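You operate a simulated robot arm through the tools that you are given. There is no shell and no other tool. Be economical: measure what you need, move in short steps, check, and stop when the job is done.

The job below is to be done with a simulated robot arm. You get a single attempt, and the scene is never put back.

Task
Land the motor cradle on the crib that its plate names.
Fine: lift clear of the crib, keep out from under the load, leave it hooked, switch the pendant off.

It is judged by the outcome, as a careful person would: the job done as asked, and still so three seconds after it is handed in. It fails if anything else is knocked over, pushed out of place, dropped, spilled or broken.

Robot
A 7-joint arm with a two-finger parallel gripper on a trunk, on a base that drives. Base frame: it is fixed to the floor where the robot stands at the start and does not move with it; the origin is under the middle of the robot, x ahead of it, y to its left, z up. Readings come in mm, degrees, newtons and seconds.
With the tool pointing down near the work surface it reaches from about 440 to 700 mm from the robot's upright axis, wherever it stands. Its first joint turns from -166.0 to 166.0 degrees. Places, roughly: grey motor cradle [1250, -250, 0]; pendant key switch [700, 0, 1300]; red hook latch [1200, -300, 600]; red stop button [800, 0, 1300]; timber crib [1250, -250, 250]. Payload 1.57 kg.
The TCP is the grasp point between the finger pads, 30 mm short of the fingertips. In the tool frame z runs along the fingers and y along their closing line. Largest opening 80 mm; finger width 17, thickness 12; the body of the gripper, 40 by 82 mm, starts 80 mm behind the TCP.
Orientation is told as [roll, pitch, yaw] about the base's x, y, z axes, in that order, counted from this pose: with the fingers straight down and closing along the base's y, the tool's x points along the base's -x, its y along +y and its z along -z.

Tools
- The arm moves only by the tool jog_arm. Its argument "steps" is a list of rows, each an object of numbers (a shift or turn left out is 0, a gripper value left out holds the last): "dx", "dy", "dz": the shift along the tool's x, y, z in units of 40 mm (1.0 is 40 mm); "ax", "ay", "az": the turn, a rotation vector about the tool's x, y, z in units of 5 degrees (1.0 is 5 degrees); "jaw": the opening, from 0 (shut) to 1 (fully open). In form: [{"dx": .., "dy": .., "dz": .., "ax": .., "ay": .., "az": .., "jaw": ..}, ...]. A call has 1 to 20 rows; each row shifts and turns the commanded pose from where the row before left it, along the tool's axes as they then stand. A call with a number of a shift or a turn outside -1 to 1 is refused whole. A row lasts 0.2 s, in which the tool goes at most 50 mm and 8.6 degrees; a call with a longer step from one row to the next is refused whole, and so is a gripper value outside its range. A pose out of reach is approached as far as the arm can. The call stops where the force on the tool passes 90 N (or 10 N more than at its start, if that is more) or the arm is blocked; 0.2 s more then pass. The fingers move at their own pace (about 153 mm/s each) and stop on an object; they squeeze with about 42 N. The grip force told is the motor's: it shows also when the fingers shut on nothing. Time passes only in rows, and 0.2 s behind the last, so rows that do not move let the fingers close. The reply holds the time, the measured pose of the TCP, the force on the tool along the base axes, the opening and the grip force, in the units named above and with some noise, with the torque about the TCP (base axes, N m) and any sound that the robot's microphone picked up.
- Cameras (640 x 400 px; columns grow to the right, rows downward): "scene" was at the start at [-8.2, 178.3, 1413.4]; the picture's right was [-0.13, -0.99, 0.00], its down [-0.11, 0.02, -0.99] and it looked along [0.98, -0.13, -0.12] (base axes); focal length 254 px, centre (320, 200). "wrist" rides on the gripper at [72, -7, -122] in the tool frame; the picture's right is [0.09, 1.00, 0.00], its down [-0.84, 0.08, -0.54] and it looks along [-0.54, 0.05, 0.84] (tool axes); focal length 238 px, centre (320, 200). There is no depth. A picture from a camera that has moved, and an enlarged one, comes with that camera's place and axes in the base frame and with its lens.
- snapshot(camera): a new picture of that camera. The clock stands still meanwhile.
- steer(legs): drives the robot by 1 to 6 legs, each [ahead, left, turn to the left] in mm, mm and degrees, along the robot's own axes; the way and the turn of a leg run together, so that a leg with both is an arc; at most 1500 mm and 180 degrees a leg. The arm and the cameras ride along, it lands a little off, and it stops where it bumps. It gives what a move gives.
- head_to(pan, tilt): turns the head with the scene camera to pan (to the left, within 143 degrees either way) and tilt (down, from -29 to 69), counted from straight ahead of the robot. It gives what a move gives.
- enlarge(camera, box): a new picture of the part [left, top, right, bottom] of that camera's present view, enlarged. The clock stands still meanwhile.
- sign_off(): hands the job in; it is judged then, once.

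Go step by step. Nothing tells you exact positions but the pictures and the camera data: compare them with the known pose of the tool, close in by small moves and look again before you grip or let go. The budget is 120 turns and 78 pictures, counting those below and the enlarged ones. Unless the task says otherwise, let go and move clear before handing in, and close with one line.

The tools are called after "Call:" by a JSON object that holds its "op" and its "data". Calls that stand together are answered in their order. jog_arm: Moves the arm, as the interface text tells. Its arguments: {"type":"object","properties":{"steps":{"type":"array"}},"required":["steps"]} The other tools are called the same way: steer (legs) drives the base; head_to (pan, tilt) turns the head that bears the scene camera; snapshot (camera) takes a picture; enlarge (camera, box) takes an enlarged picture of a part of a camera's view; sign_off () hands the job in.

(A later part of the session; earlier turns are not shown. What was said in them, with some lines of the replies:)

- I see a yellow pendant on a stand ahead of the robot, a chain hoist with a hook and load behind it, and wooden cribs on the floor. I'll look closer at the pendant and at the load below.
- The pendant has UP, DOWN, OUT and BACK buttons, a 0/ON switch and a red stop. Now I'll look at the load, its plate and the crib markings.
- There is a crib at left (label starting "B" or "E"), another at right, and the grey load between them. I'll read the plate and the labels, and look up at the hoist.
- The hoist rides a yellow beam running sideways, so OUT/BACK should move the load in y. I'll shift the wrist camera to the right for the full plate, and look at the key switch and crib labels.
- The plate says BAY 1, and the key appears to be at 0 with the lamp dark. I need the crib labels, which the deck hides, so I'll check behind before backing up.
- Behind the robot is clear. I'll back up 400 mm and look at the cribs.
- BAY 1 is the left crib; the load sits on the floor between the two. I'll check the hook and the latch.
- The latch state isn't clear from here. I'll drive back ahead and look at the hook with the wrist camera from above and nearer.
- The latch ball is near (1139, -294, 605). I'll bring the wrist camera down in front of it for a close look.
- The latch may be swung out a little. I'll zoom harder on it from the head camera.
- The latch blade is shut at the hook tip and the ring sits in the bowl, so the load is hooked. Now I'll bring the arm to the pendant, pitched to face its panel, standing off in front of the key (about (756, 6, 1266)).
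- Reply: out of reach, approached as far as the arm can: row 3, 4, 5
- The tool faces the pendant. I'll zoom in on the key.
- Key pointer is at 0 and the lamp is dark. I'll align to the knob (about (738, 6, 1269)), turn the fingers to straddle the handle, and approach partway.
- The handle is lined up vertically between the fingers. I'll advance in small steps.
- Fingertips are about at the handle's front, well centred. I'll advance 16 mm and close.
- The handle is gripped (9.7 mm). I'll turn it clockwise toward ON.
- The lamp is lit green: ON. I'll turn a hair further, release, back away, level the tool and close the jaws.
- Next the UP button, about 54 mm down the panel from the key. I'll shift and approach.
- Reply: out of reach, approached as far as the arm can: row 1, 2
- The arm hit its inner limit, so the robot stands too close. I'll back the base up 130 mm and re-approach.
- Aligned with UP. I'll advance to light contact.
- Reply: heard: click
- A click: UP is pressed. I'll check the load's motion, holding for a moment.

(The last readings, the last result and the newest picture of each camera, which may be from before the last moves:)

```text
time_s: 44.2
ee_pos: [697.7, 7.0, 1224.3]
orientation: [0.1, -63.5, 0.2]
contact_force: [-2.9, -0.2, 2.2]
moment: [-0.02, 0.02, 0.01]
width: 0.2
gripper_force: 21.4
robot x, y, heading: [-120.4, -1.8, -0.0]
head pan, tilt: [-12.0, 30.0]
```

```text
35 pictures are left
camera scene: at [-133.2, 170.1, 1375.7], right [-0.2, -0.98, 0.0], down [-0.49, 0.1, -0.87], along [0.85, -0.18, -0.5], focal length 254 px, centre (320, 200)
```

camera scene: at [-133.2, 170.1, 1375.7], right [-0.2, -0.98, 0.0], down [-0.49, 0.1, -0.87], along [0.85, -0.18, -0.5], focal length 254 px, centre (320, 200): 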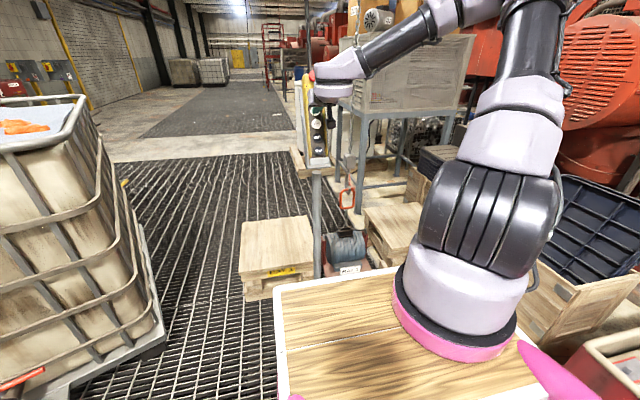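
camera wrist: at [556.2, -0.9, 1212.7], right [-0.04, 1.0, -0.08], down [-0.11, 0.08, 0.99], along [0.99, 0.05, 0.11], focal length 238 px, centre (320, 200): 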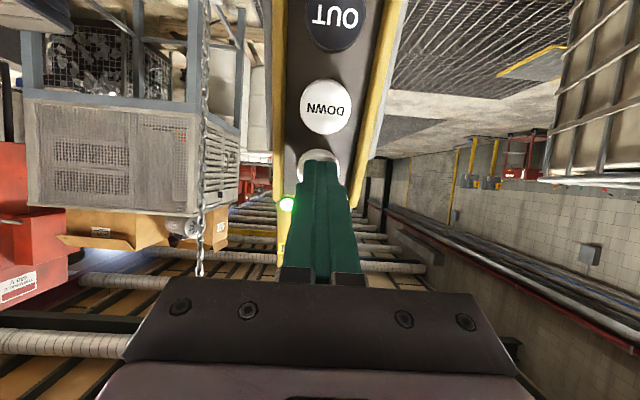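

Call:
{"op": "jog_arm", "data": {"steps": [{}, {}, {}, {}, {}, {}, {}, {}, {}]}}

Call:
{"op": "enlarge", "data": {"camera": "scene", "box": [235, 150, 435, 300]}}

```text
time_s: 46.2
ee_pos: [697.8, 7.0, 1223.2]
orientation: [0.0, -63.5, 0.2]
contact_force: [-1.2, 1.0, 2.4]
moment: [-0.02, -0.09, 0.03]
width: 0.0
gripper_force: 21.4
robot x, y, heading: [-125.6, 2.3, 0.3]
head pan, tilt: [-12.0, 30.0]
```

```text
2.67 times, centred on (335, 225) of scene
camera zoom: at [-133.2, 170.1, 1375.7], right [-0.2, -0.98, 0.0], down [-0.49, 0.1, -0.87], along [0.85, -0.18, -0.5], focal length 678 px, centre (280, 133)
```

zoom: 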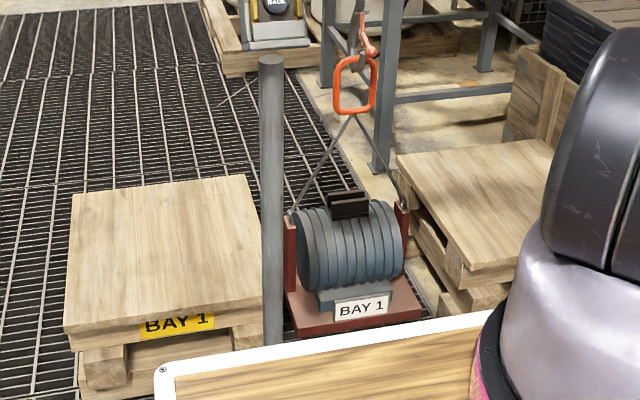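

The sling has gone taut. I'll keep holding UP.

Call:
{"op": "jog_arm", "data": {"steps": [{}, {}, {}, {}, {}, {}, {}, {}, {}, {}, {}, {}, {}, {}, {}, {}, {}, {}, {}, {}]}}

Call:
{"op": "enlarge", "data": {"camera": "scene", "box": [235, 150, 435, 300]}}

```text
time_s: 50.4
ee_pos: [697.8, 6.7, 1224.1]
orientation: [0.0, -63.5, 0.2]
contact_force: [-1.4, 0.3, 0.8]
moment: [-0.02, -0.02, 0.0]
width: 0.0
gripper_force: 21.0
robot x, y, heading: [-119.7, -4.5, 0.3]
head pan, tilt: [-12.0, 30.0]
```

```text
2.67 times, centred on (335, 225) of scene
camera zoom: at [-133.2, 170.1, 1375.7], right [-0.2, -0.98, 0.0], down [-0.49, 0.1, -0.87], along [0.85, -0.18, -0.5], focal length 678 px, centre (280, 133)
```

zoom: 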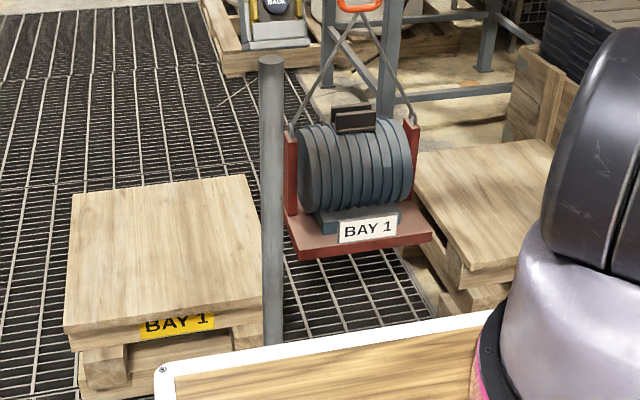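

The load is rising about 50 mm/s; the crib top is near z 225. I'll hold 3 more seconds, then release UP.

Call:
{"op": "jog_arm", "data": {"steps": [{}, {}, {}, {}, {}, {}, {}, {}, {}, {}, {}, {}, {}, {"dz": -0.6}, {"dz": -0.4}]}}

Call:
{"op": "enlarge", "data": {"camera": "scene", "box": [235, 150, 435, 300]}}

```text
time_s: 53.6
ee_pos: [663.5, 7.3, 1240.7]
orientation: [0.1, -63.5, 0.2]
contact_force: [-0.2, -0.6, -0.9]
moment: [-0.04, -0.02, 0.0]
width: 0.0
gripper_force: 21.6
robot x, y, heading: [-119.3, -2.5, 0.4]
head pan, tilt: [-12.0, 30.0]
```

```text
2.67 times, centred on (335, 225) of scene
camera zoom: at [-132.8, 170.1, 1375.7], right [-0.2, -0.98, 0.0], down [-0.49, 0.1, -0.87], along [0.85, -0.18, -0.5], focal length 678 px, centre (280, 133)
```

zoom: 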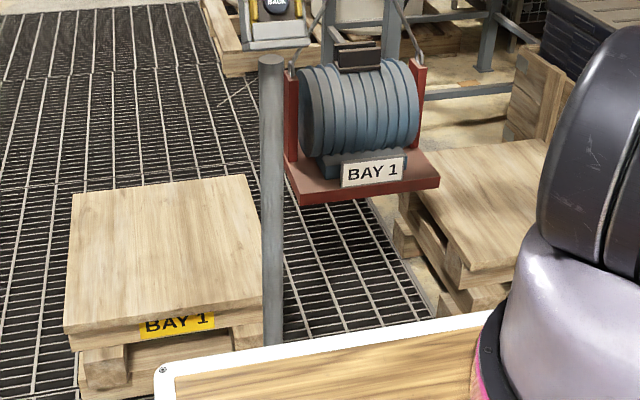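

The load is well clear of the crib height. Next I'll move to OUT, 88 mm down the panel.

Call:
{"op": "jog_arm", "data": {"steps": [{"dx": 0.8}, {"dx": 0.8}, {"dx": 0.6}]}}

Call:
{"op": "snapshot", "data": {"camera": "wrist"}}

```text
time_s: 54.4
ee_pos: [625.9, 3.7, 1163.7]
orientation: [0.2, -63.5, 0.1]
contact_force: [0.0, -0.2, 0.9]
moment: [0.0, -0.03, 0.02]
width: 0.1
gripper_force: 21.4
robot x, y, heading: [-117.4, 0.2, 0.3]
head pan, tilt: [-12.0, 30.0]
```

```text
31 pictures are left
camera wrist: at [483.5, -2.9, 1153.1], right [-0.04, 1.0, -0.08], down [-0.11, 0.08, 0.99], along [0.99, 0.05, 0.11], focal length 238 px, centre (320, 200)
```

wrist: 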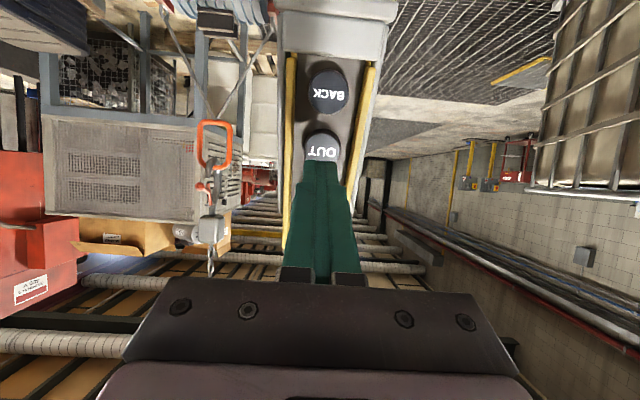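

Aligned with OUT. I'll press it and see which way the load goes.

Call:
{"op": "jog_arm", "data": {"steps": [{"dz": 0.4}, {"dz": 0.4}, {"dz": 0.1}, {"dz": 0.05}, {}, {}, {}]}}

Call:
{"op": "enlarge", "data": {"camera": "scene", "box": [235, 150, 435, 300]}}

```text
time_s: 56.0
ee_pos: [658.6, 5.2, 1147.5]
orientation: [0.0, -63.5, 0.2]
contact_force: [-1.4, -0.2, -1.0]
moment: [0.03, 0.02, -0.04]
width: 0.0
gripper_force: 21.5
robot x, y, heading: [-118.8, -2.7, 0.1]
head pan, tilt: [-12.0, 30.0]
```

```text
2.67 times, centred on (335, 225) of scene
camera zoom: at [-133.1, 170.1, 1375.7], right [-0.2, -0.98, 0.0], down [-0.49, 0.1, -0.87], along [0.85, -0.18, -0.5], focal length 678 px, centre (280, 133)
```

zoom: 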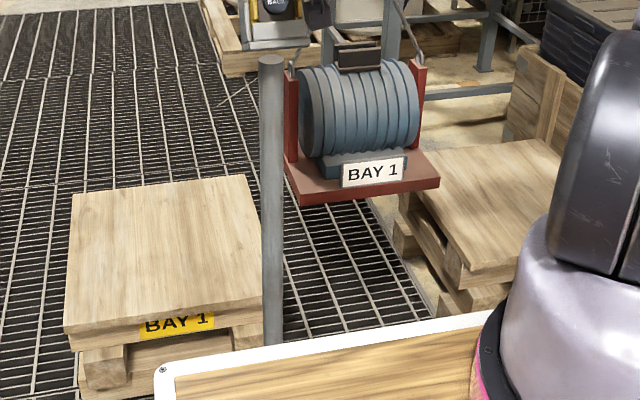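

No click yet and no movement. I'll press a little further.

Call:
{"op": "jog_arm", "data": {"steps": [{"dz": 0.05}, {"dz": 0.05}, {"dz": 0.05}, {}, {}]}}

Call:
{"op": "enlarge", "data": {"camera": "scene", "box": [235, 150, 435, 300]}}

```text
time_s: 57.2
ee_pos: [662.8, 6.9, 1143.5]
orientation: [0.0, -63.7, 0.2]
contact_force: [-1.1, 0.4, 2.0]
moment: [0.02, -0.06, -0.04]
width: 0.1
gripper_force: 21.0
robot x, y, heading: [-118.7, -2.1, 0.3]
head pan, tilt: [-12.0, 30.0]
heard: click
```

```text
2.67 times, centred on (335, 225) of scene
camera zoom: at [-133.2, 170.1, 1375.7], right [-0.2, -0.98, 0.0], down [-0.49, 0.1, -0.87], along [0.85, -0.18, -0.5], focal length 678 px, centre (280, 133)
```

zoom: 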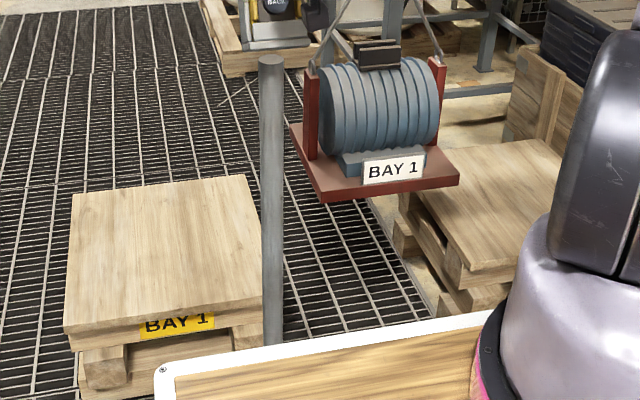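

OUT moves the load right, away from BAY 1. I'll release it and go to BACK.

Call:
{"op": "jog_arm", "data": {"steps": [{"dz": -0.6}, {"dz": -0.4}, {"dx": 0.6}, {"dx": 0.5}]}}

Call:
{"op": "snapshot", "data": {"camera": "wrist"}}

```text
time_s: 58.2
ee_pos: [602.6, 4.7, 1139.1]
orientation: [0.0, -63.5, 0.1]
contact_force: [0.0, 0.5, 0.3]
moment: [0.03, 0.0, 0.01]
width: 0.2
gripper_force: 22.0
out of reach, approached as far as the arm can: row 4
robot x, y, heading: [-123.3, -5.6, 0.2]
head pan, tilt: [-12.0, 30.0]
```

```text
28 pictures are left
camera wrist: at [460.7, -3.7, 1128.8], right [-0.04, 1.0, -0.08], down [-0.11, 0.08, 0.99], along [0.99, 0.05, 0.11], focal length 238 px, centre (320, 200)
```

wrist: 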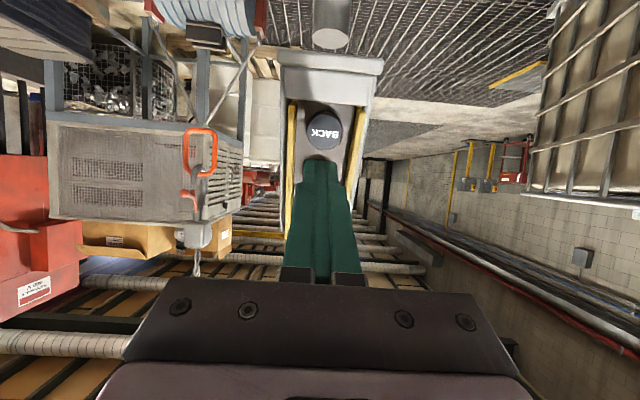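

Near the inner limit again; I'll back the base another 90 mm and line up with BACK.

Call:
{"op": "steer", "data": {"legs": [[-90, 0, 0]]}}

Call:
{"op": "jog_arm", "data": {"steps": [{}]}}

```text
time_s: 59.3
ee_pos: [509.4, 5.0, 1139.6]
orientation: [0.0, -63.5, 0.3]
contact_force: [0.1, 1.0, 0.3]
moment: [0.01, -0.04, 0.0]
width: 0.1
gripper_force: 20.9
robot x, y, heading: [-209.9, 1.3, 0.4]
head pan, tilt: [-12.0, 30.0]
```

```text
time_s: 59.7
ee_pos: [509.4, 4.9, 1139.4]
orientation: [0.0, -63.5, 0.2]
contact_force: [0.0, 0.0, 0.7]
moment: [0.02, 0.01, -0.01]
width: 0.0
gripper_force: 21.5
robot x, y, heading: [-211.6, -1.4, 0.5]
head pan, tilt: [-12.0, 30.0]
```

Call:
{"op": "jog_arm", "data": {"steps": [{"dx": -0.7}, {"dz": 0.8}, {"dz": 0.8}, {"dz": 0.78}]}}

Call:
{"op": "snapshot", "data": {"camera": "wrist"}}

```text
time_s: 60.7
ee_pos: [611.7, 3.9, 1125.4]
orientation: [0.0, -63.6, 0.3]
contact_force: [0.0, 0.8, 0.5]
moment: [-0.03, 0.0, -0.06]
width: 0.0
gripper_force: 21.9
out of reach, approached as far as the arm can: row 4
robot x, y, heading: [-216.6, 0.1, 0.1]
head pan, tilt: [-12.0, 30.0]
```

```text
27 pictures are left
camera wrist: at [469.7, -3.4, 1114.9], right [-0.05, 1.0, -0.08], down [-0.11, 0.08, 0.99], along [0.99, 0.05, 0.11], focal length 238 px, centre (320, 200)
```

wrist: 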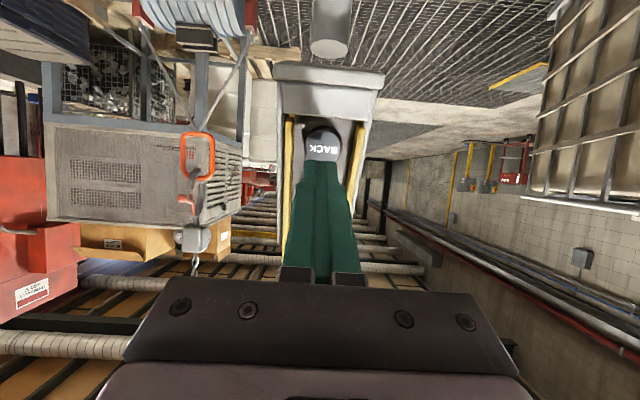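

Call:
{"op": "jog_arm", "data": {"steps": [{"dx": 0.1, "dz": 0.4}, {"dz": 0.3}]}}

```text
time_s: 61.3
ee_pos: [626.2, 1.7, 1123.6]
orientation: [0.0, -63.5, 0.2]
contact_force: [0.5, -0.5, 0.4]
moment: [-0.01, -0.04, -0.01]
width: 0.2
gripper_force: 21.6
out of reach, approached as far as the arm can: row 1, 2
robot x, y, heading: [-215.8, 0.9, 0.0]
head pan, tilt: [-12.0, 30.0]
```

That's now the outer limit; the good window is between. I'll retract, move the base ahead 45 mm, and retry.

Call:
{"op": "jog_arm", "data": {"steps": [{"dz": -0.9}, {"dz": -0.9}]}}

Call:
{"op": "steer", "data": {"legs": [[45, 0, 0]]}}

```text
time_s: 61.9
ee_pos: [563.2, 0.4, 1154.5]
orientation: [0.0, -63.6, 0.2]
contact_force: [0.3, -0.7, -0.5]
moment: [0.03, -0.01, 0.05]
width: 0.1
gripper_force: 21.4
robot x, y, heading: [-216.0, 0.4, 0.2]
head pan, tilt: [-12.0, 30.0]
```

```text
time_s: 62.8
ee_pos: [608.2, 2.7, 1154.7]
orientation: [0.0, -63.5, 0.3]
contact_force: [0.2, 0.2, 0.3]
moment: [-0.01, 0.0, -0.02]
width: 0.0
gripper_force: 21.3
robot x, y, heading: [-169.4, 0.3, 0.3]
head pan, tilt: [-12.0, 30.0]
```

Call:
{"op": "jog_arm", "data": {"steps": [{"dx": 0.4, "dy": 0.08}, {"dx": 0.35}, {"dz": 0.5}, {"dz": 0.3}]}}

Call:
{"op": "enlarge", "data": {"camera": "wrist", "box": [260, 90, 380, 190]}}

```text
time_s: 63.8
ee_pos: [625.3, -2.6, 1134.9]
orientation: [-0.1, -63.4, 0.4]
contact_force: [0.4, -0.1, -0.1]
moment: [-0.01, 0.01, -0.01]
width: 0.0
gripper_force: 21.3
out of reach, approached as far as the arm can: row 2, 3, 4
robot x, y, heading: [-172.0, -4.0, 0.2]
head pan, tilt: [-12.0, 30.0]
```

```text
4.00 times, centred on (320, 140) of wrist
camera zoom: at [483.5, -11.7, 1124.6], right [-0.05, 1.0, -0.08], down [-0.11, 0.08, 0.99], along [0.99, 0.06, 0.11], focal length 953 px, centre (320, 440)
```

zoom: 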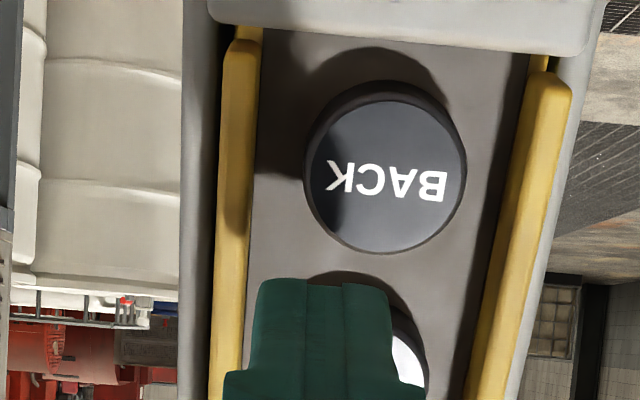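

At this pitch the arm can't go lower. I'll retract, tip the tool to 45° and come at BACK from slightly above.

Call:
{"op": "jog_arm", "data": {"steps": [{"dz": -0.9}, {"dz": -0.3}, {"ay": 1}, {"ay": 1}, {"ay": 1}, {"ay": 0.7}]}}

```text
time_s: 65.2
ee_pos: [583.2, -4.6, 1157.4]
orientation: [-0.1, -44.9, 0.3]
contact_force: [0.5, 0.2, -0.1]
moment: [0.01, 0.0, -0.04]
width: 0.4
gripper_force: 21.8
robot x, y, heading: [-169.0, -0.8, 0.2]
head pan, tilt: [-12.0, 30.0]
```

Call:
{"op": "jog_arm", "data": {"steps": [{"dx": -0.35, "dy": 0.26}, {"dz": 0.5}, {"dz": 0.45}]}}

Call:
{"op": "snapshot", "data": {"camera": "wrist"}}

```text
time_s: 66.0
ee_pos: [621.3, 5.2, 1139.6]
orientation: [0.0, -45.0, 0.3]
contact_force: [-0.1, 0.8, 1.3]
moment: [-0.04, 0.0, -0.01]
width: 0.2
gripper_force: 21.5
robot x, y, heading: [-170.3, 1.0, 0.2]
head pan, tilt: [-12.0, 30.0]
```

```text
25 pictures are left
camera wrist: at [483.3, -1.6, 1173.8], right [-0.07, 1.0, -0.07], down [0.21, 0.08, 0.97], along [0.98, 0.06, -0.21], focal length 238 px, centre (320, 200)
```

wrist: 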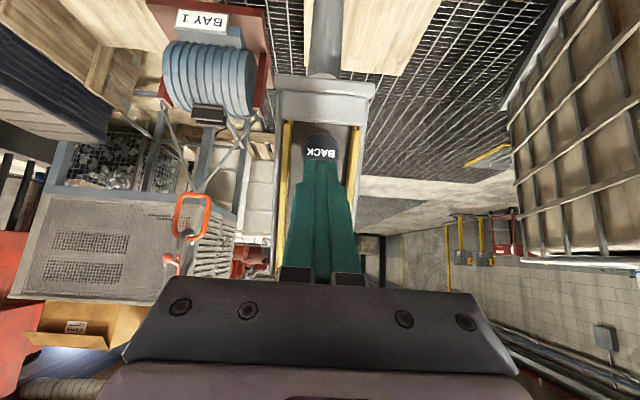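

Lined up with BACK. Pressing in until it clicks.

Call:
{"op": "jog_arm", "data": {"steps": [{"dz": 0.45}, {"dz": 0.4}, {"dx": -0.02, "dz": 0.06}, {"dx": -0.02, "dz": 0.06}]}}

```text
time_s: 67.0
ee_pos: [648.2, 7.4, 1111.7]
orientation: [-0.1, -45.0, 0.3]
contact_force: [-7.8, 0.0, 3.5]
moment: [0.07, 0.03, -0.04]
width: 0.1
gripper_force: 21.3
robot x, y, heading: [-172.5, -2.5, 0.4]
head pan, tilt: [-12.0, 30.0]
heard: click
```

Call:
{"op": "jog_arm", "data": {"steps": [{}, {}, {}, {}, {}]}}

Call:
{"op": "enlarge", "data": {"camera": "scene", "box": [235, 150, 435, 300]}}

```text
time_s: 68.2
ee_pos: [648.2, 6.6, 1112.2]
orientation: [0.0, -45.0, 0.3]
contact_force: [-10.5, 1.4, 0.2]
moment: [-0.04, 0.15, 0.01]
width: 0.0
gripper_force: 21.5
robot x, y, heading: [-165.5, -2.7, 0.5]
head pan, tilt: [-12.0, 30.0]
```

```text
2.67 times, centred on (335, 225) of scene
camera zoom: at [-181.2, 170.0, 1375.7], right [-0.2, -0.98, 0.0], down [-0.49, 0.1, -0.87], along [0.85, -0.18, -0.5], focal length 678 px, centre (280, 133)
```

zoom: 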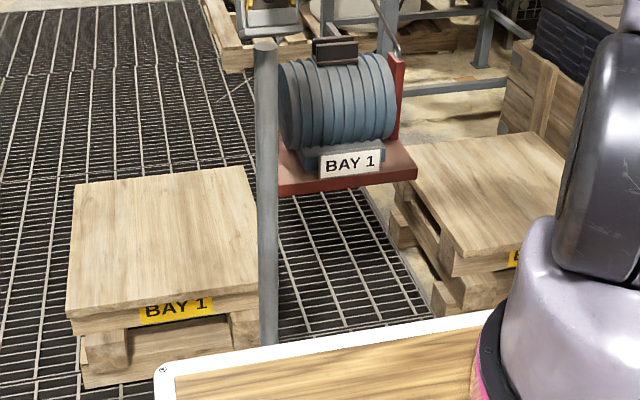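

BACK carries the load left toward BAY 1. I'll keep holding and measure its speed.

Call:
{"op": "jog_arm", "data": {"steps": [{}, {}, {}, {}, {}, {}, {}, {}, {}]}}

Call:
{"op": "enlarge", "data": {"camera": "scene", "box": [235, 150, 435, 300]}}

```text
time_s: 70.2
ee_pos: [648.6, 7.5, 1112.8]
orientation: [0.1, -45.0, 0.3]
contact_force: [-10.0, 1.2, 1.2]
moment: [-0.01, 0.1, 0.03]
width: 0.0
gripper_force: 21.9
robot x, y, heading: [-167.9, -7.1, 0.4]
head pan, tilt: [-12.0, 30.0]
```

```text
2.67 times, centred on (335, 225) of scene
camera zoom: at [-181.3, 170.0, 1375.7], right [-0.2, -0.98, 0.0], down [-0.49, 0.1, -0.87], along [0.85, -0.18, -0.5], focal length 678 px, centre (280, 133)
```

zoom: 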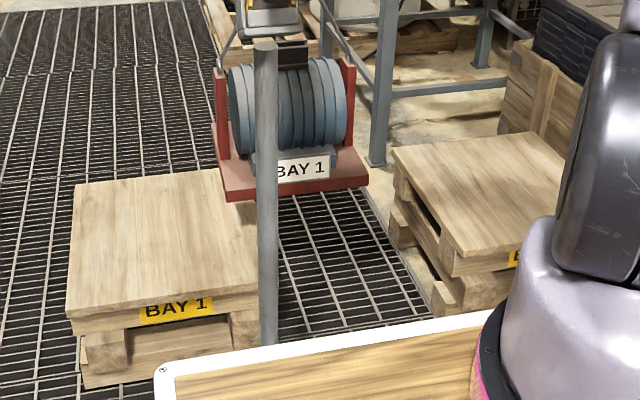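

About 60 mm/s. I'll hold 4 more seconds.

Call:
{"op": "jog_arm", "data": {"steps": [{}, {}, {}, {}, {}, {}, {}, {}, {}, {}, {}, {}, {}, {}, {}, {}, {}, {}, {}]}}

Call:
{"op": "enlarge", "data": {"camera": "scene", "box": [215, 150, 415, 300]}}

```text
time_s: 74.2
ee_pos: [648.8, 7.4, 1112.2]
orientation: [0.0, -44.9, 0.2]
contact_force: [-9.7, 0.1, 4.6]
moment: [0.02, 0.04, 0.02]
width: 0.0
gripper_force: 21.0
robot x, y, heading: [-168.0, -2.7, 0.2]
head pan, tilt: [-12.0, 30.0]
```

```text
2.67 times, centred on (315, 225) of scene
camera zoom: at [-181.3, 170.0, 1375.7], right [-0.2, -0.98, 0.0], down [-0.49, 0.1, -0.87], along [0.85, -0.18, -0.5], focal length 678 px, centre (333, 133)
```

zoom: 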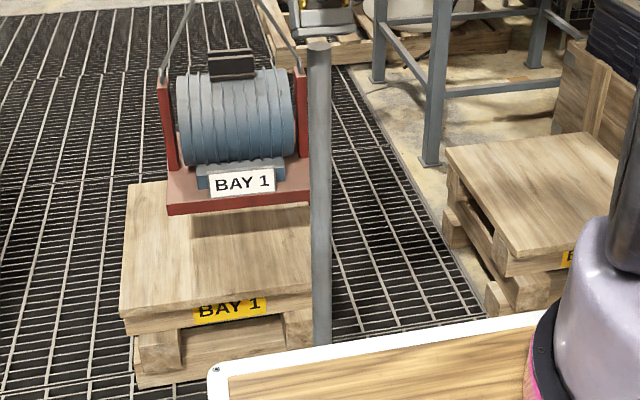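

Load centre is near y 106; the crib's centre is near 177. One more second, then release.

Call:
{"op": "jog_arm", "data": {"steps": [{}, {}, {}, {}, {}, {"dz": -0.6}, {"dz": -0.5}]}}

Call:
{"op": "enlarge", "data": {"camera": "scene", "box": [215, 150, 415, 300]}}

Call:
{"op": "snapshot", "data": {"camera": "wrist"}}

```text
time_s: 75.8
ee_pos: [615.3, 8.8, 1143.3]
orientation: [-0.1, -45.0, 0.2]
contact_force: [0.0, 0.0, 0.0]
moment: [0.02, 0.0, 0.02]
width: 0.0
gripper_force: 20.8
robot x, y, heading: [-166.0, -0.7, 0.5]
head pan, tilt: [-12.0, 30.0]
```

```text
2.67 times, centred on (315, 225) of scene
camera zoom: at [-180.3, 169.8, 1375.7], right [-0.2, -0.98, 0.0], down [-0.49, 0.1, -0.87], along [0.85, -0.18, -0.5], focal length 678 px, centre (333, 133)
```

zoom: 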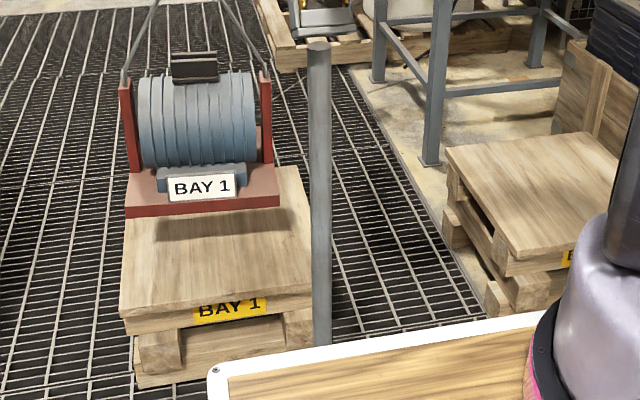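

```text
20 pictures are left
camera wrist: at [478.4, -0.1, 1177.4], right [-0.07, 1.0, -0.06], down [0.21, 0.08, 0.97], along [0.98, 0.05, -0.21], focal length 238 px, centre (320, 200)
```

wrist: 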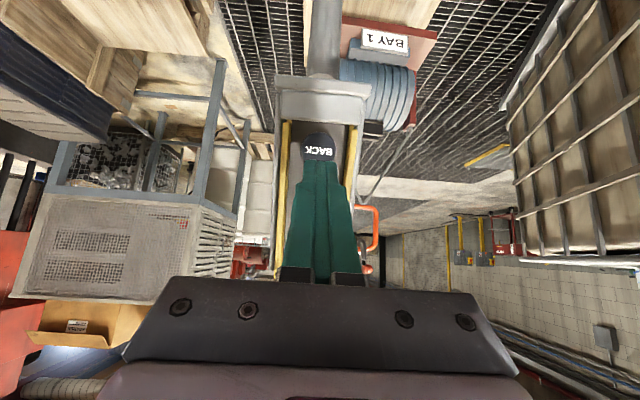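

The load hangs over BAY 1, within about 10 mm of its centre. Next I'll go up to the DOWN button.

Call:
{"op": "jog_arm", "data": {"steps": [{"dz": -0.62}, {"dx": -0.7}, {"dx": -0.7}, {"dx": -0.7}]}}

Call:
{"op": "snapshot", "data": {"camera": "wrist"}}

Call:
{"op": "enlarge", "data": {"camera": "scene", "box": [215, 150, 415, 300]}}

```text
time_s: 76.8
ee_pos: [661.8, 6.7, 1218.4]
orientation: [-0.1, -45.0, 0.3]
contact_force: [0.7, -0.2, -0.5]
moment: [0.05, -0.02, 0.01]
width: 0.2
gripper_force: 21.3
robot x, y, heading: [-169.7, -3.1, 0.3]
head pan, tilt: [-12.0, 30.0]
```

```text
19 pictures are left
camera wrist: at [524.4, -0.8, 1253.1], right [-0.07, 1.0, -0.07], down [0.21, 0.08, 0.97], along [0.98, 0.06, -0.21], focal length 238 px, centre (320, 200)
```

wrist: 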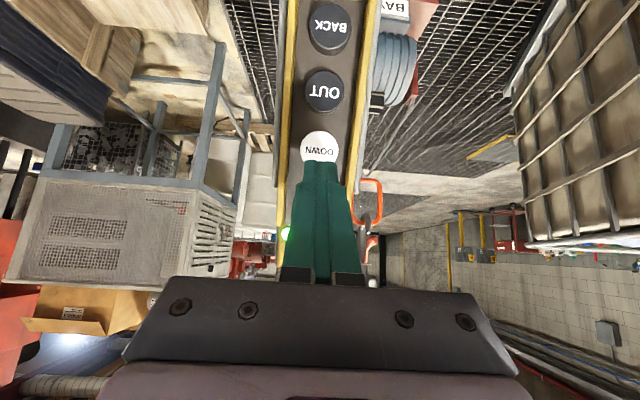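

```text
2.67 times, centred on (315, 225) of scene
camera zoom: at [-180.8, 169.9, 1375.7], right [-0.2, -0.98, 0.0], down [-0.49, 0.1, -0.87], along [0.85, -0.18, -0.5], focal length 678 px, centre (333, 133)
```

zoom: 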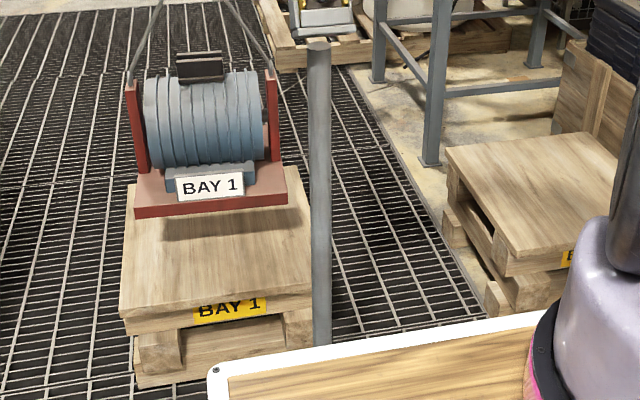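

Only a small sway, centred around y 187. I'll press DOWN and hold about 2 s.

Call:
{"op": "jog_arm", "data": {"steps": [{"dz": 0.45}, {"dz": 0.4}, {"dx": -0.02, "dz": 0.06}, {"dx": -0.02, "dz": 0.06}, {}, {}, {}, {}, {}, {}, {}, {}]}}

Call:
{"op": "enlarge", "data": {"camera": "scene", "box": [215, 150, 415, 300]}}

```text
time_s: 79.4
ee_pos: [687.4, 9.0, 1194.2]
orientation: [0.0, -45.0, 0.3]
contact_force: [-32.7, 4.0, 3.3]
moment: [0.05, 0.37, 0.13]
width: 0.0
gripper_force: 21.7
robot x, y, heading: [-168.0, -2.5, 0.0]
head pan, tilt: [-12.0, 30.0]
heard: click
```

```text
2.67 times, centred on (315, 225) of scene
camera zoom: at [-182.4, 170.2, 1375.6], right [-0.2, -0.98, 0.0], down [-0.49, 0.1, -0.87], along [0.85, -0.18, -0.5], focal length 678 px, centre (333, 133)
```

zoom: 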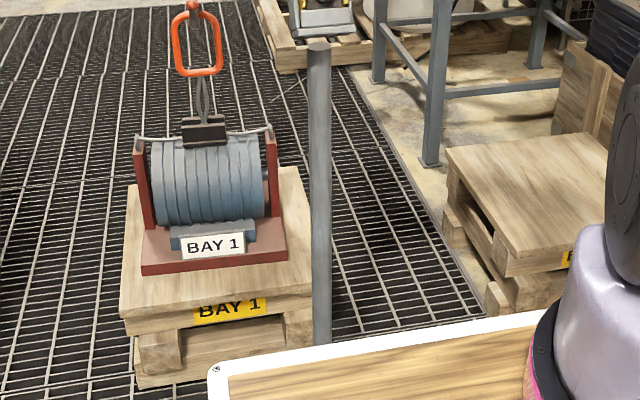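

The cradle is down on BAY 1 and the sling is slack. I'll release DOWN at once.

Call:
{"op": "jog_arm", "data": {"steps": [{"dz": -0.6}, {"dz": -0.6}, {"dz": -0.4}]}}

Call:
{"op": "enlarge", "data": {"camera": "scene", "box": [215, 120, 365, 270]}}

```text
time_s: 80.2
ee_pos: [642.1, 6.6, 1240.3]
orientation: [0.0, -44.9, 0.3]
contact_force: [0.6, 0.5, 0.3]
moment: [0.06, 0.0, 0.02]
width: 0.0
gripper_force: 21.3
robot x, y, heading: [-168.6, -1.2, 0.1]
head pan, tilt: [-12.0, 30.0]
```

```text
2.67 times, centred on (290, 195) of scene
camera zoom: at [-180.3, 169.9, 1375.7], right [-0.2, -0.98, 0.0], down [-0.49, 0.1, -0.87], along [0.85, -0.18, -0.5], focal length 678 px, centre (400, 213)
```

zoom: 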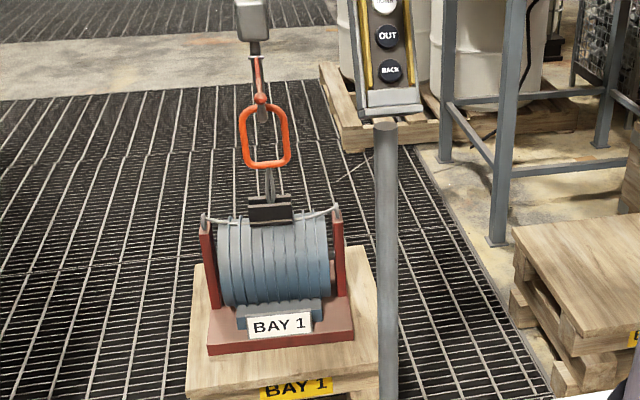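

The cradle rests on BAY 1, still hooked. Next I'll switch off: retract, pitch up, drive ahead 90 mm, and set the fingers to the ON angle of the key.

Call:
{"op": "jog_arm", "data": {"steps": [{"dz": -0.95}, {"dz": -0.95}, {"dz": -0.95}, {"ay": -1, "jaw": 0.44}, {"ay": -1}, {"ay": -1}, {"ay": -0.7}]}}

Call:
{"op": "steer", "data": {"legs": [[90, 0, 0]]}}

Call:
{"op": "jog_arm", "data": {"steps": [{"az": 1}, {"az": 1}, {"az": 1}, {"az": 1}, {"az": 0.3}]}}

Call:
{"op": "snapshot", "data": {"camera": "wrist"}}

```text
time_s: 81.8
ee_pos: [562.1, 5.1, 1319.9]
orientation: [0.2, -63.6, 0.2]
contact_force: [0.2, -0.7, -0.6]
moment: [0.03, 0.0, 0.03]
width: 35.2
gripper_force: 0.0
robot x, y, heading: [-167.4, 1.7, 0.5]
head pan, tilt: [-12.0, 30.0]
```

```text
time_s: 82.9
ee_pos: [654.2, 5.9, 1319.8]
orientation: [0.0, -63.4, 0.3]
contact_force: [-0.1, 0.6, -0.1]
moment: [0.01, 0.01, 0.01]
width: 35.4
gripper_force: 0.1
robot x, y, heading: [-77.3, -1.6, 0.1]
head pan, tilt: [-12.0, 30.0]
```

```text
time_s: 84.1
ee_pos: [654.0, 5.9, 1320.3]
orientation: [36.2, -56.3, -41.2]
contact_force: [-0.1, 0.8, -0.1]
moment: [0.01, -0.01, -0.01]
width: 35.0
gripper_force: 0.0
robot x, y, heading: [-79.5, -2.4, 0.1]
head pan, tilt: [-12.0, 30.0]
```

```text
15 pictures are left
camera wrist: at [513.0, 25.6, 1311.8], right [0.12, 0.96, 0.25], down [-0.12, -0.24, 0.96], along [0.98, -0.15, 0.09], focal length 238 px, centre (320, 200)
```

wrist: 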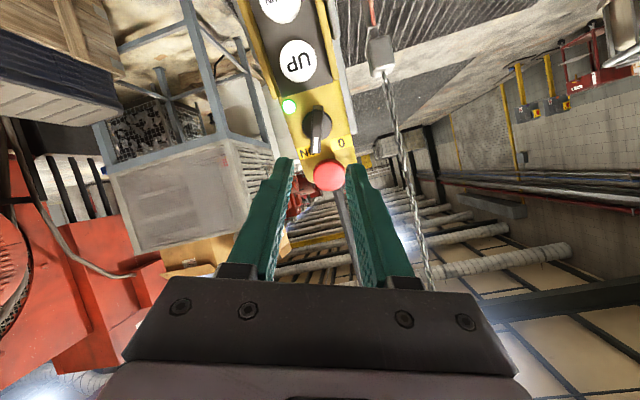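

Handle sits upright in view. I'll align to the earlier grip axis and close in to just short.

Call:
{"op": "jog_arm", "data": {"steps": [{"dx": 0.2, "dy": -0.1}, {"dz": 0.7}, {"dz": 0.6}]}}

Call:
{"op": "enlarge", "data": {"camera": "wrist", "box": [260, 80, 380, 230]}}

```text
time_s: 84.9
ee_pos: [697.8, 6.5, 1289.0]
orientation: [36.3, -56.3, -41.2]
contact_force: [-0.4, -0.5, 0.1]
moment: [0.02, 0.02, 0.03]
width: 35.2
gripper_force: 0.1
robot x, y, heading: [-75.0, -1.4, 0.0]
head pan, tilt: [-12.0, 30.0]
```

```text
2.67 times, centred on (320, 155) of wrist
camera zoom: at [557.5, 25.7, 1281.1], right [0.12, 0.96, 0.25], down [-0.12, -0.24, 0.96], along [0.98, -0.15, 0.09], focal length 636 px, centre (320, 320)
```

zoom: 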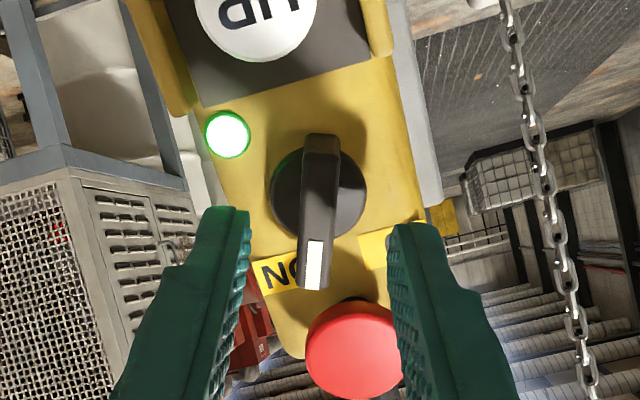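

Well aligned and clear of the stop button. I'll advance, grip and turn back to 0.

Call:
{"op": "jog_arm", "data": {"steps": [{"dz": 0.3}, {"dz": 0.25}, {"jaw": 0.0}, {}, {}]}}

Call:
{"op": "enlarge", "data": {"camera": "wrist", "box": [260, 80, 380, 230]}}

```text
time_s: 86.1
ee_pos: [717.1, 5.6, 1279.7]
orientation: [36.3, -56.4, -41.1]
contact_force: [2.9, 0.9, 0.1]
moment: [0.08, -0.17, 0.21]
width: 9.7
gripper_force: 27.7
robot x, y, heading: [-76.7, -3.6, 0.5]
head pan, tilt: [-12.0, 30.0]
```

```text
2.67 times, centred on (320, 155) of wrist
camera zoom: at [576.8, 25.2, 1271.0], right [0.12, 0.96, 0.25], down [-0.12, -0.24, 0.96], along [0.98, -0.15, 0.09], focal length 636 px, centre (320, 320)
```

zoom: 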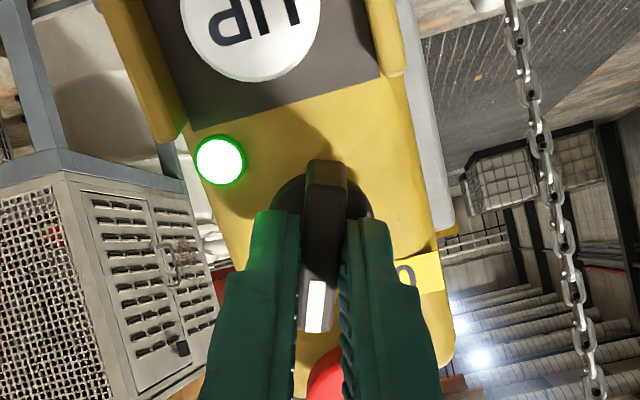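

Call:
{"op": "jog_arm", "data": {"steps": [{"az": -1}, {"az": -1}, {"az": -1}, {"az": -1}, {"az": -1}, {"az": -1}, {"az": -1}, {"az": -1}, {"az": -0.8}]}}

Call:
{"op": "snapshot", "data": {"camera": "wrist"}}

```text
time_s: 88.1
ee_pos: [716.3, 6.0, 1279.1]
orientation: [-37.6, -55.6, 43.3]
contact_force: [7.3, 2.6, 5.4]
moment: [0.07, -0.82, 0.16]
width: 9.7
gripper_force: 28.0
robot x, y, heading: [-76.4, 3.0, 0.4]
head pan, tilt: [-12.0, 30.0]
```

```text
12 pictures are left
camera wrist: at [578.4, -29.2, 1276.2], right [-0.21, 0.88, -0.42], down [-0.16, 0.39, 0.91], along [0.96, 0.26, 0.05], focal length 238 px, centre (320, 200)
```

wrist: 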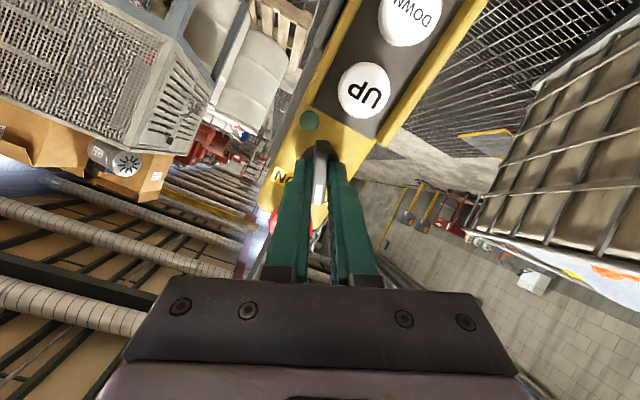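

The lamp is out, so the pendant is off. I'll release, back away and check everything once more.

Call:
{"op": "jog_arm", "data": {"steps": [{"jaw": 0.4}, {"jaw": 0.4}, {"dz": -0.8}, {"dz": -0.9}, {"az": 1}, {"az": 1}, {"az": 1}, {"az": 1}, {"az": 0.5}]}}

Call:
{"op": "steer", "data": {"legs": [[-150, 0, 0]]}}

Call:
{"op": "snapshot", "data": {"camera": "scene"}}

Call:
{"op": "enlarge", "data": {"camera": "scene", "box": [225, 70, 355, 290]}}

Call:
{"op": "enlarge", "data": {"camera": "wrist", "box": [250, 60, 400, 200]}}

```text
time_s: 90.1
ee_pos: [655.4, 5.6, 1309.8]
orientation: [0.1, -63.4, 0.1]
contact_force: [-0.1, 0.1, -0.7]
moment: [-0.01, -0.01, 0.01]
width: 31.9
gripper_force: 0.1
robot x, y, heading: [-73.4, -2.3, 0.1]
head pan, tilt: [-12.0, 30.0]
```

```text
time_s: 91.5
ee_pos: [498.8, 6.1, 1310.7]
orientation: [0.0, -63.5, 0.3]
contact_force: [-0.7, 0.5, -0.2]
moment: [-0.02, 0.01, 0.01]
width: 32.2
gripper_force: 0.2
robot x, y, heading: [-236.0, 1.1, 0.4]
head pan, tilt: [-12.0, 30.0]
```

```text
11 pictures are left
camera scene: at [-245.8, 169.5, 1375.7], right [-0.2, -0.98, 0.0], down [-0.49, 0.1, -0.87], along [0.85, -0.17, -0.5], focal length 254 px, centre (320, 200)
```

scene: 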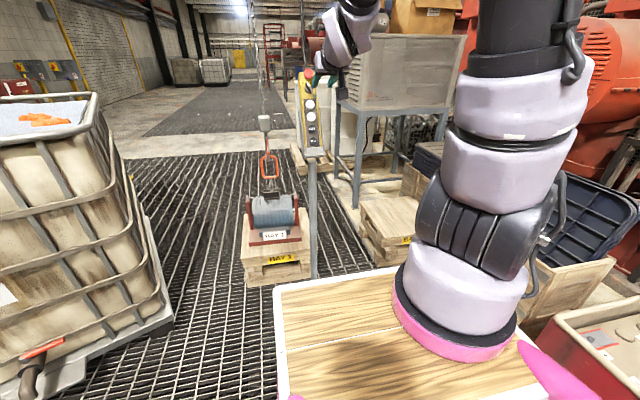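

```text
1.82 times, centred on (290, 180) of scene
camera zoom: at [-245.8, 169.5, 1375.7], right [-0.2, -0.98, 0.0], down [-0.49, 0.1, -0.87], along [0.85, -0.17, -0.5], focal length 462 px, centre (374, 236)
```

zoom: 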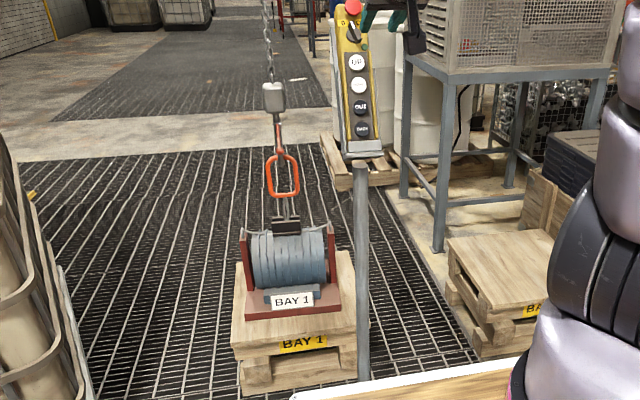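

```text
2.86 times, centred on (325, 130) of wrist
camera zoom: at [357.3, -1.7, 1299.5], right [-0.05, 1.0, -0.08], down [-0.11, 0.08, 0.99], along [0.99, 0.06, 0.11], focal length 681 px, centre (306, 400)
```

zoom: 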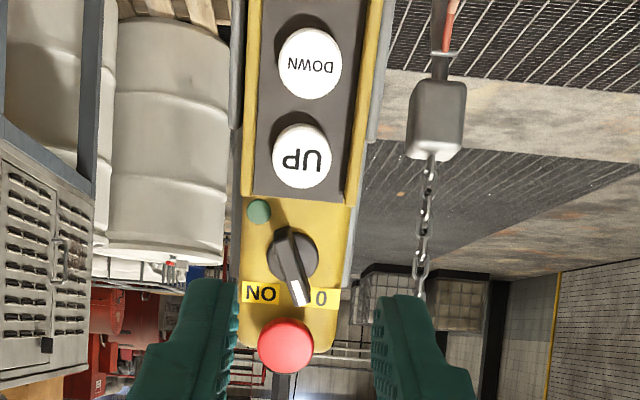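

The cradle sits centred on the BAY 1 crib with the sling slack and the ring in the hook. The key is at 0, the lamp is dark and the robot is clear, so I'm handing in.

Call:
{"op": "sign_off", "data": {}}

```text
The job is handed in.
```

The motor cradle is on the BAY 1 crib, as its plate says, still hooked, with the pendant switched off and the robot clear. I pressed OUT first and the load swung briefly the wrong way before I used BACK; nothing was touched.
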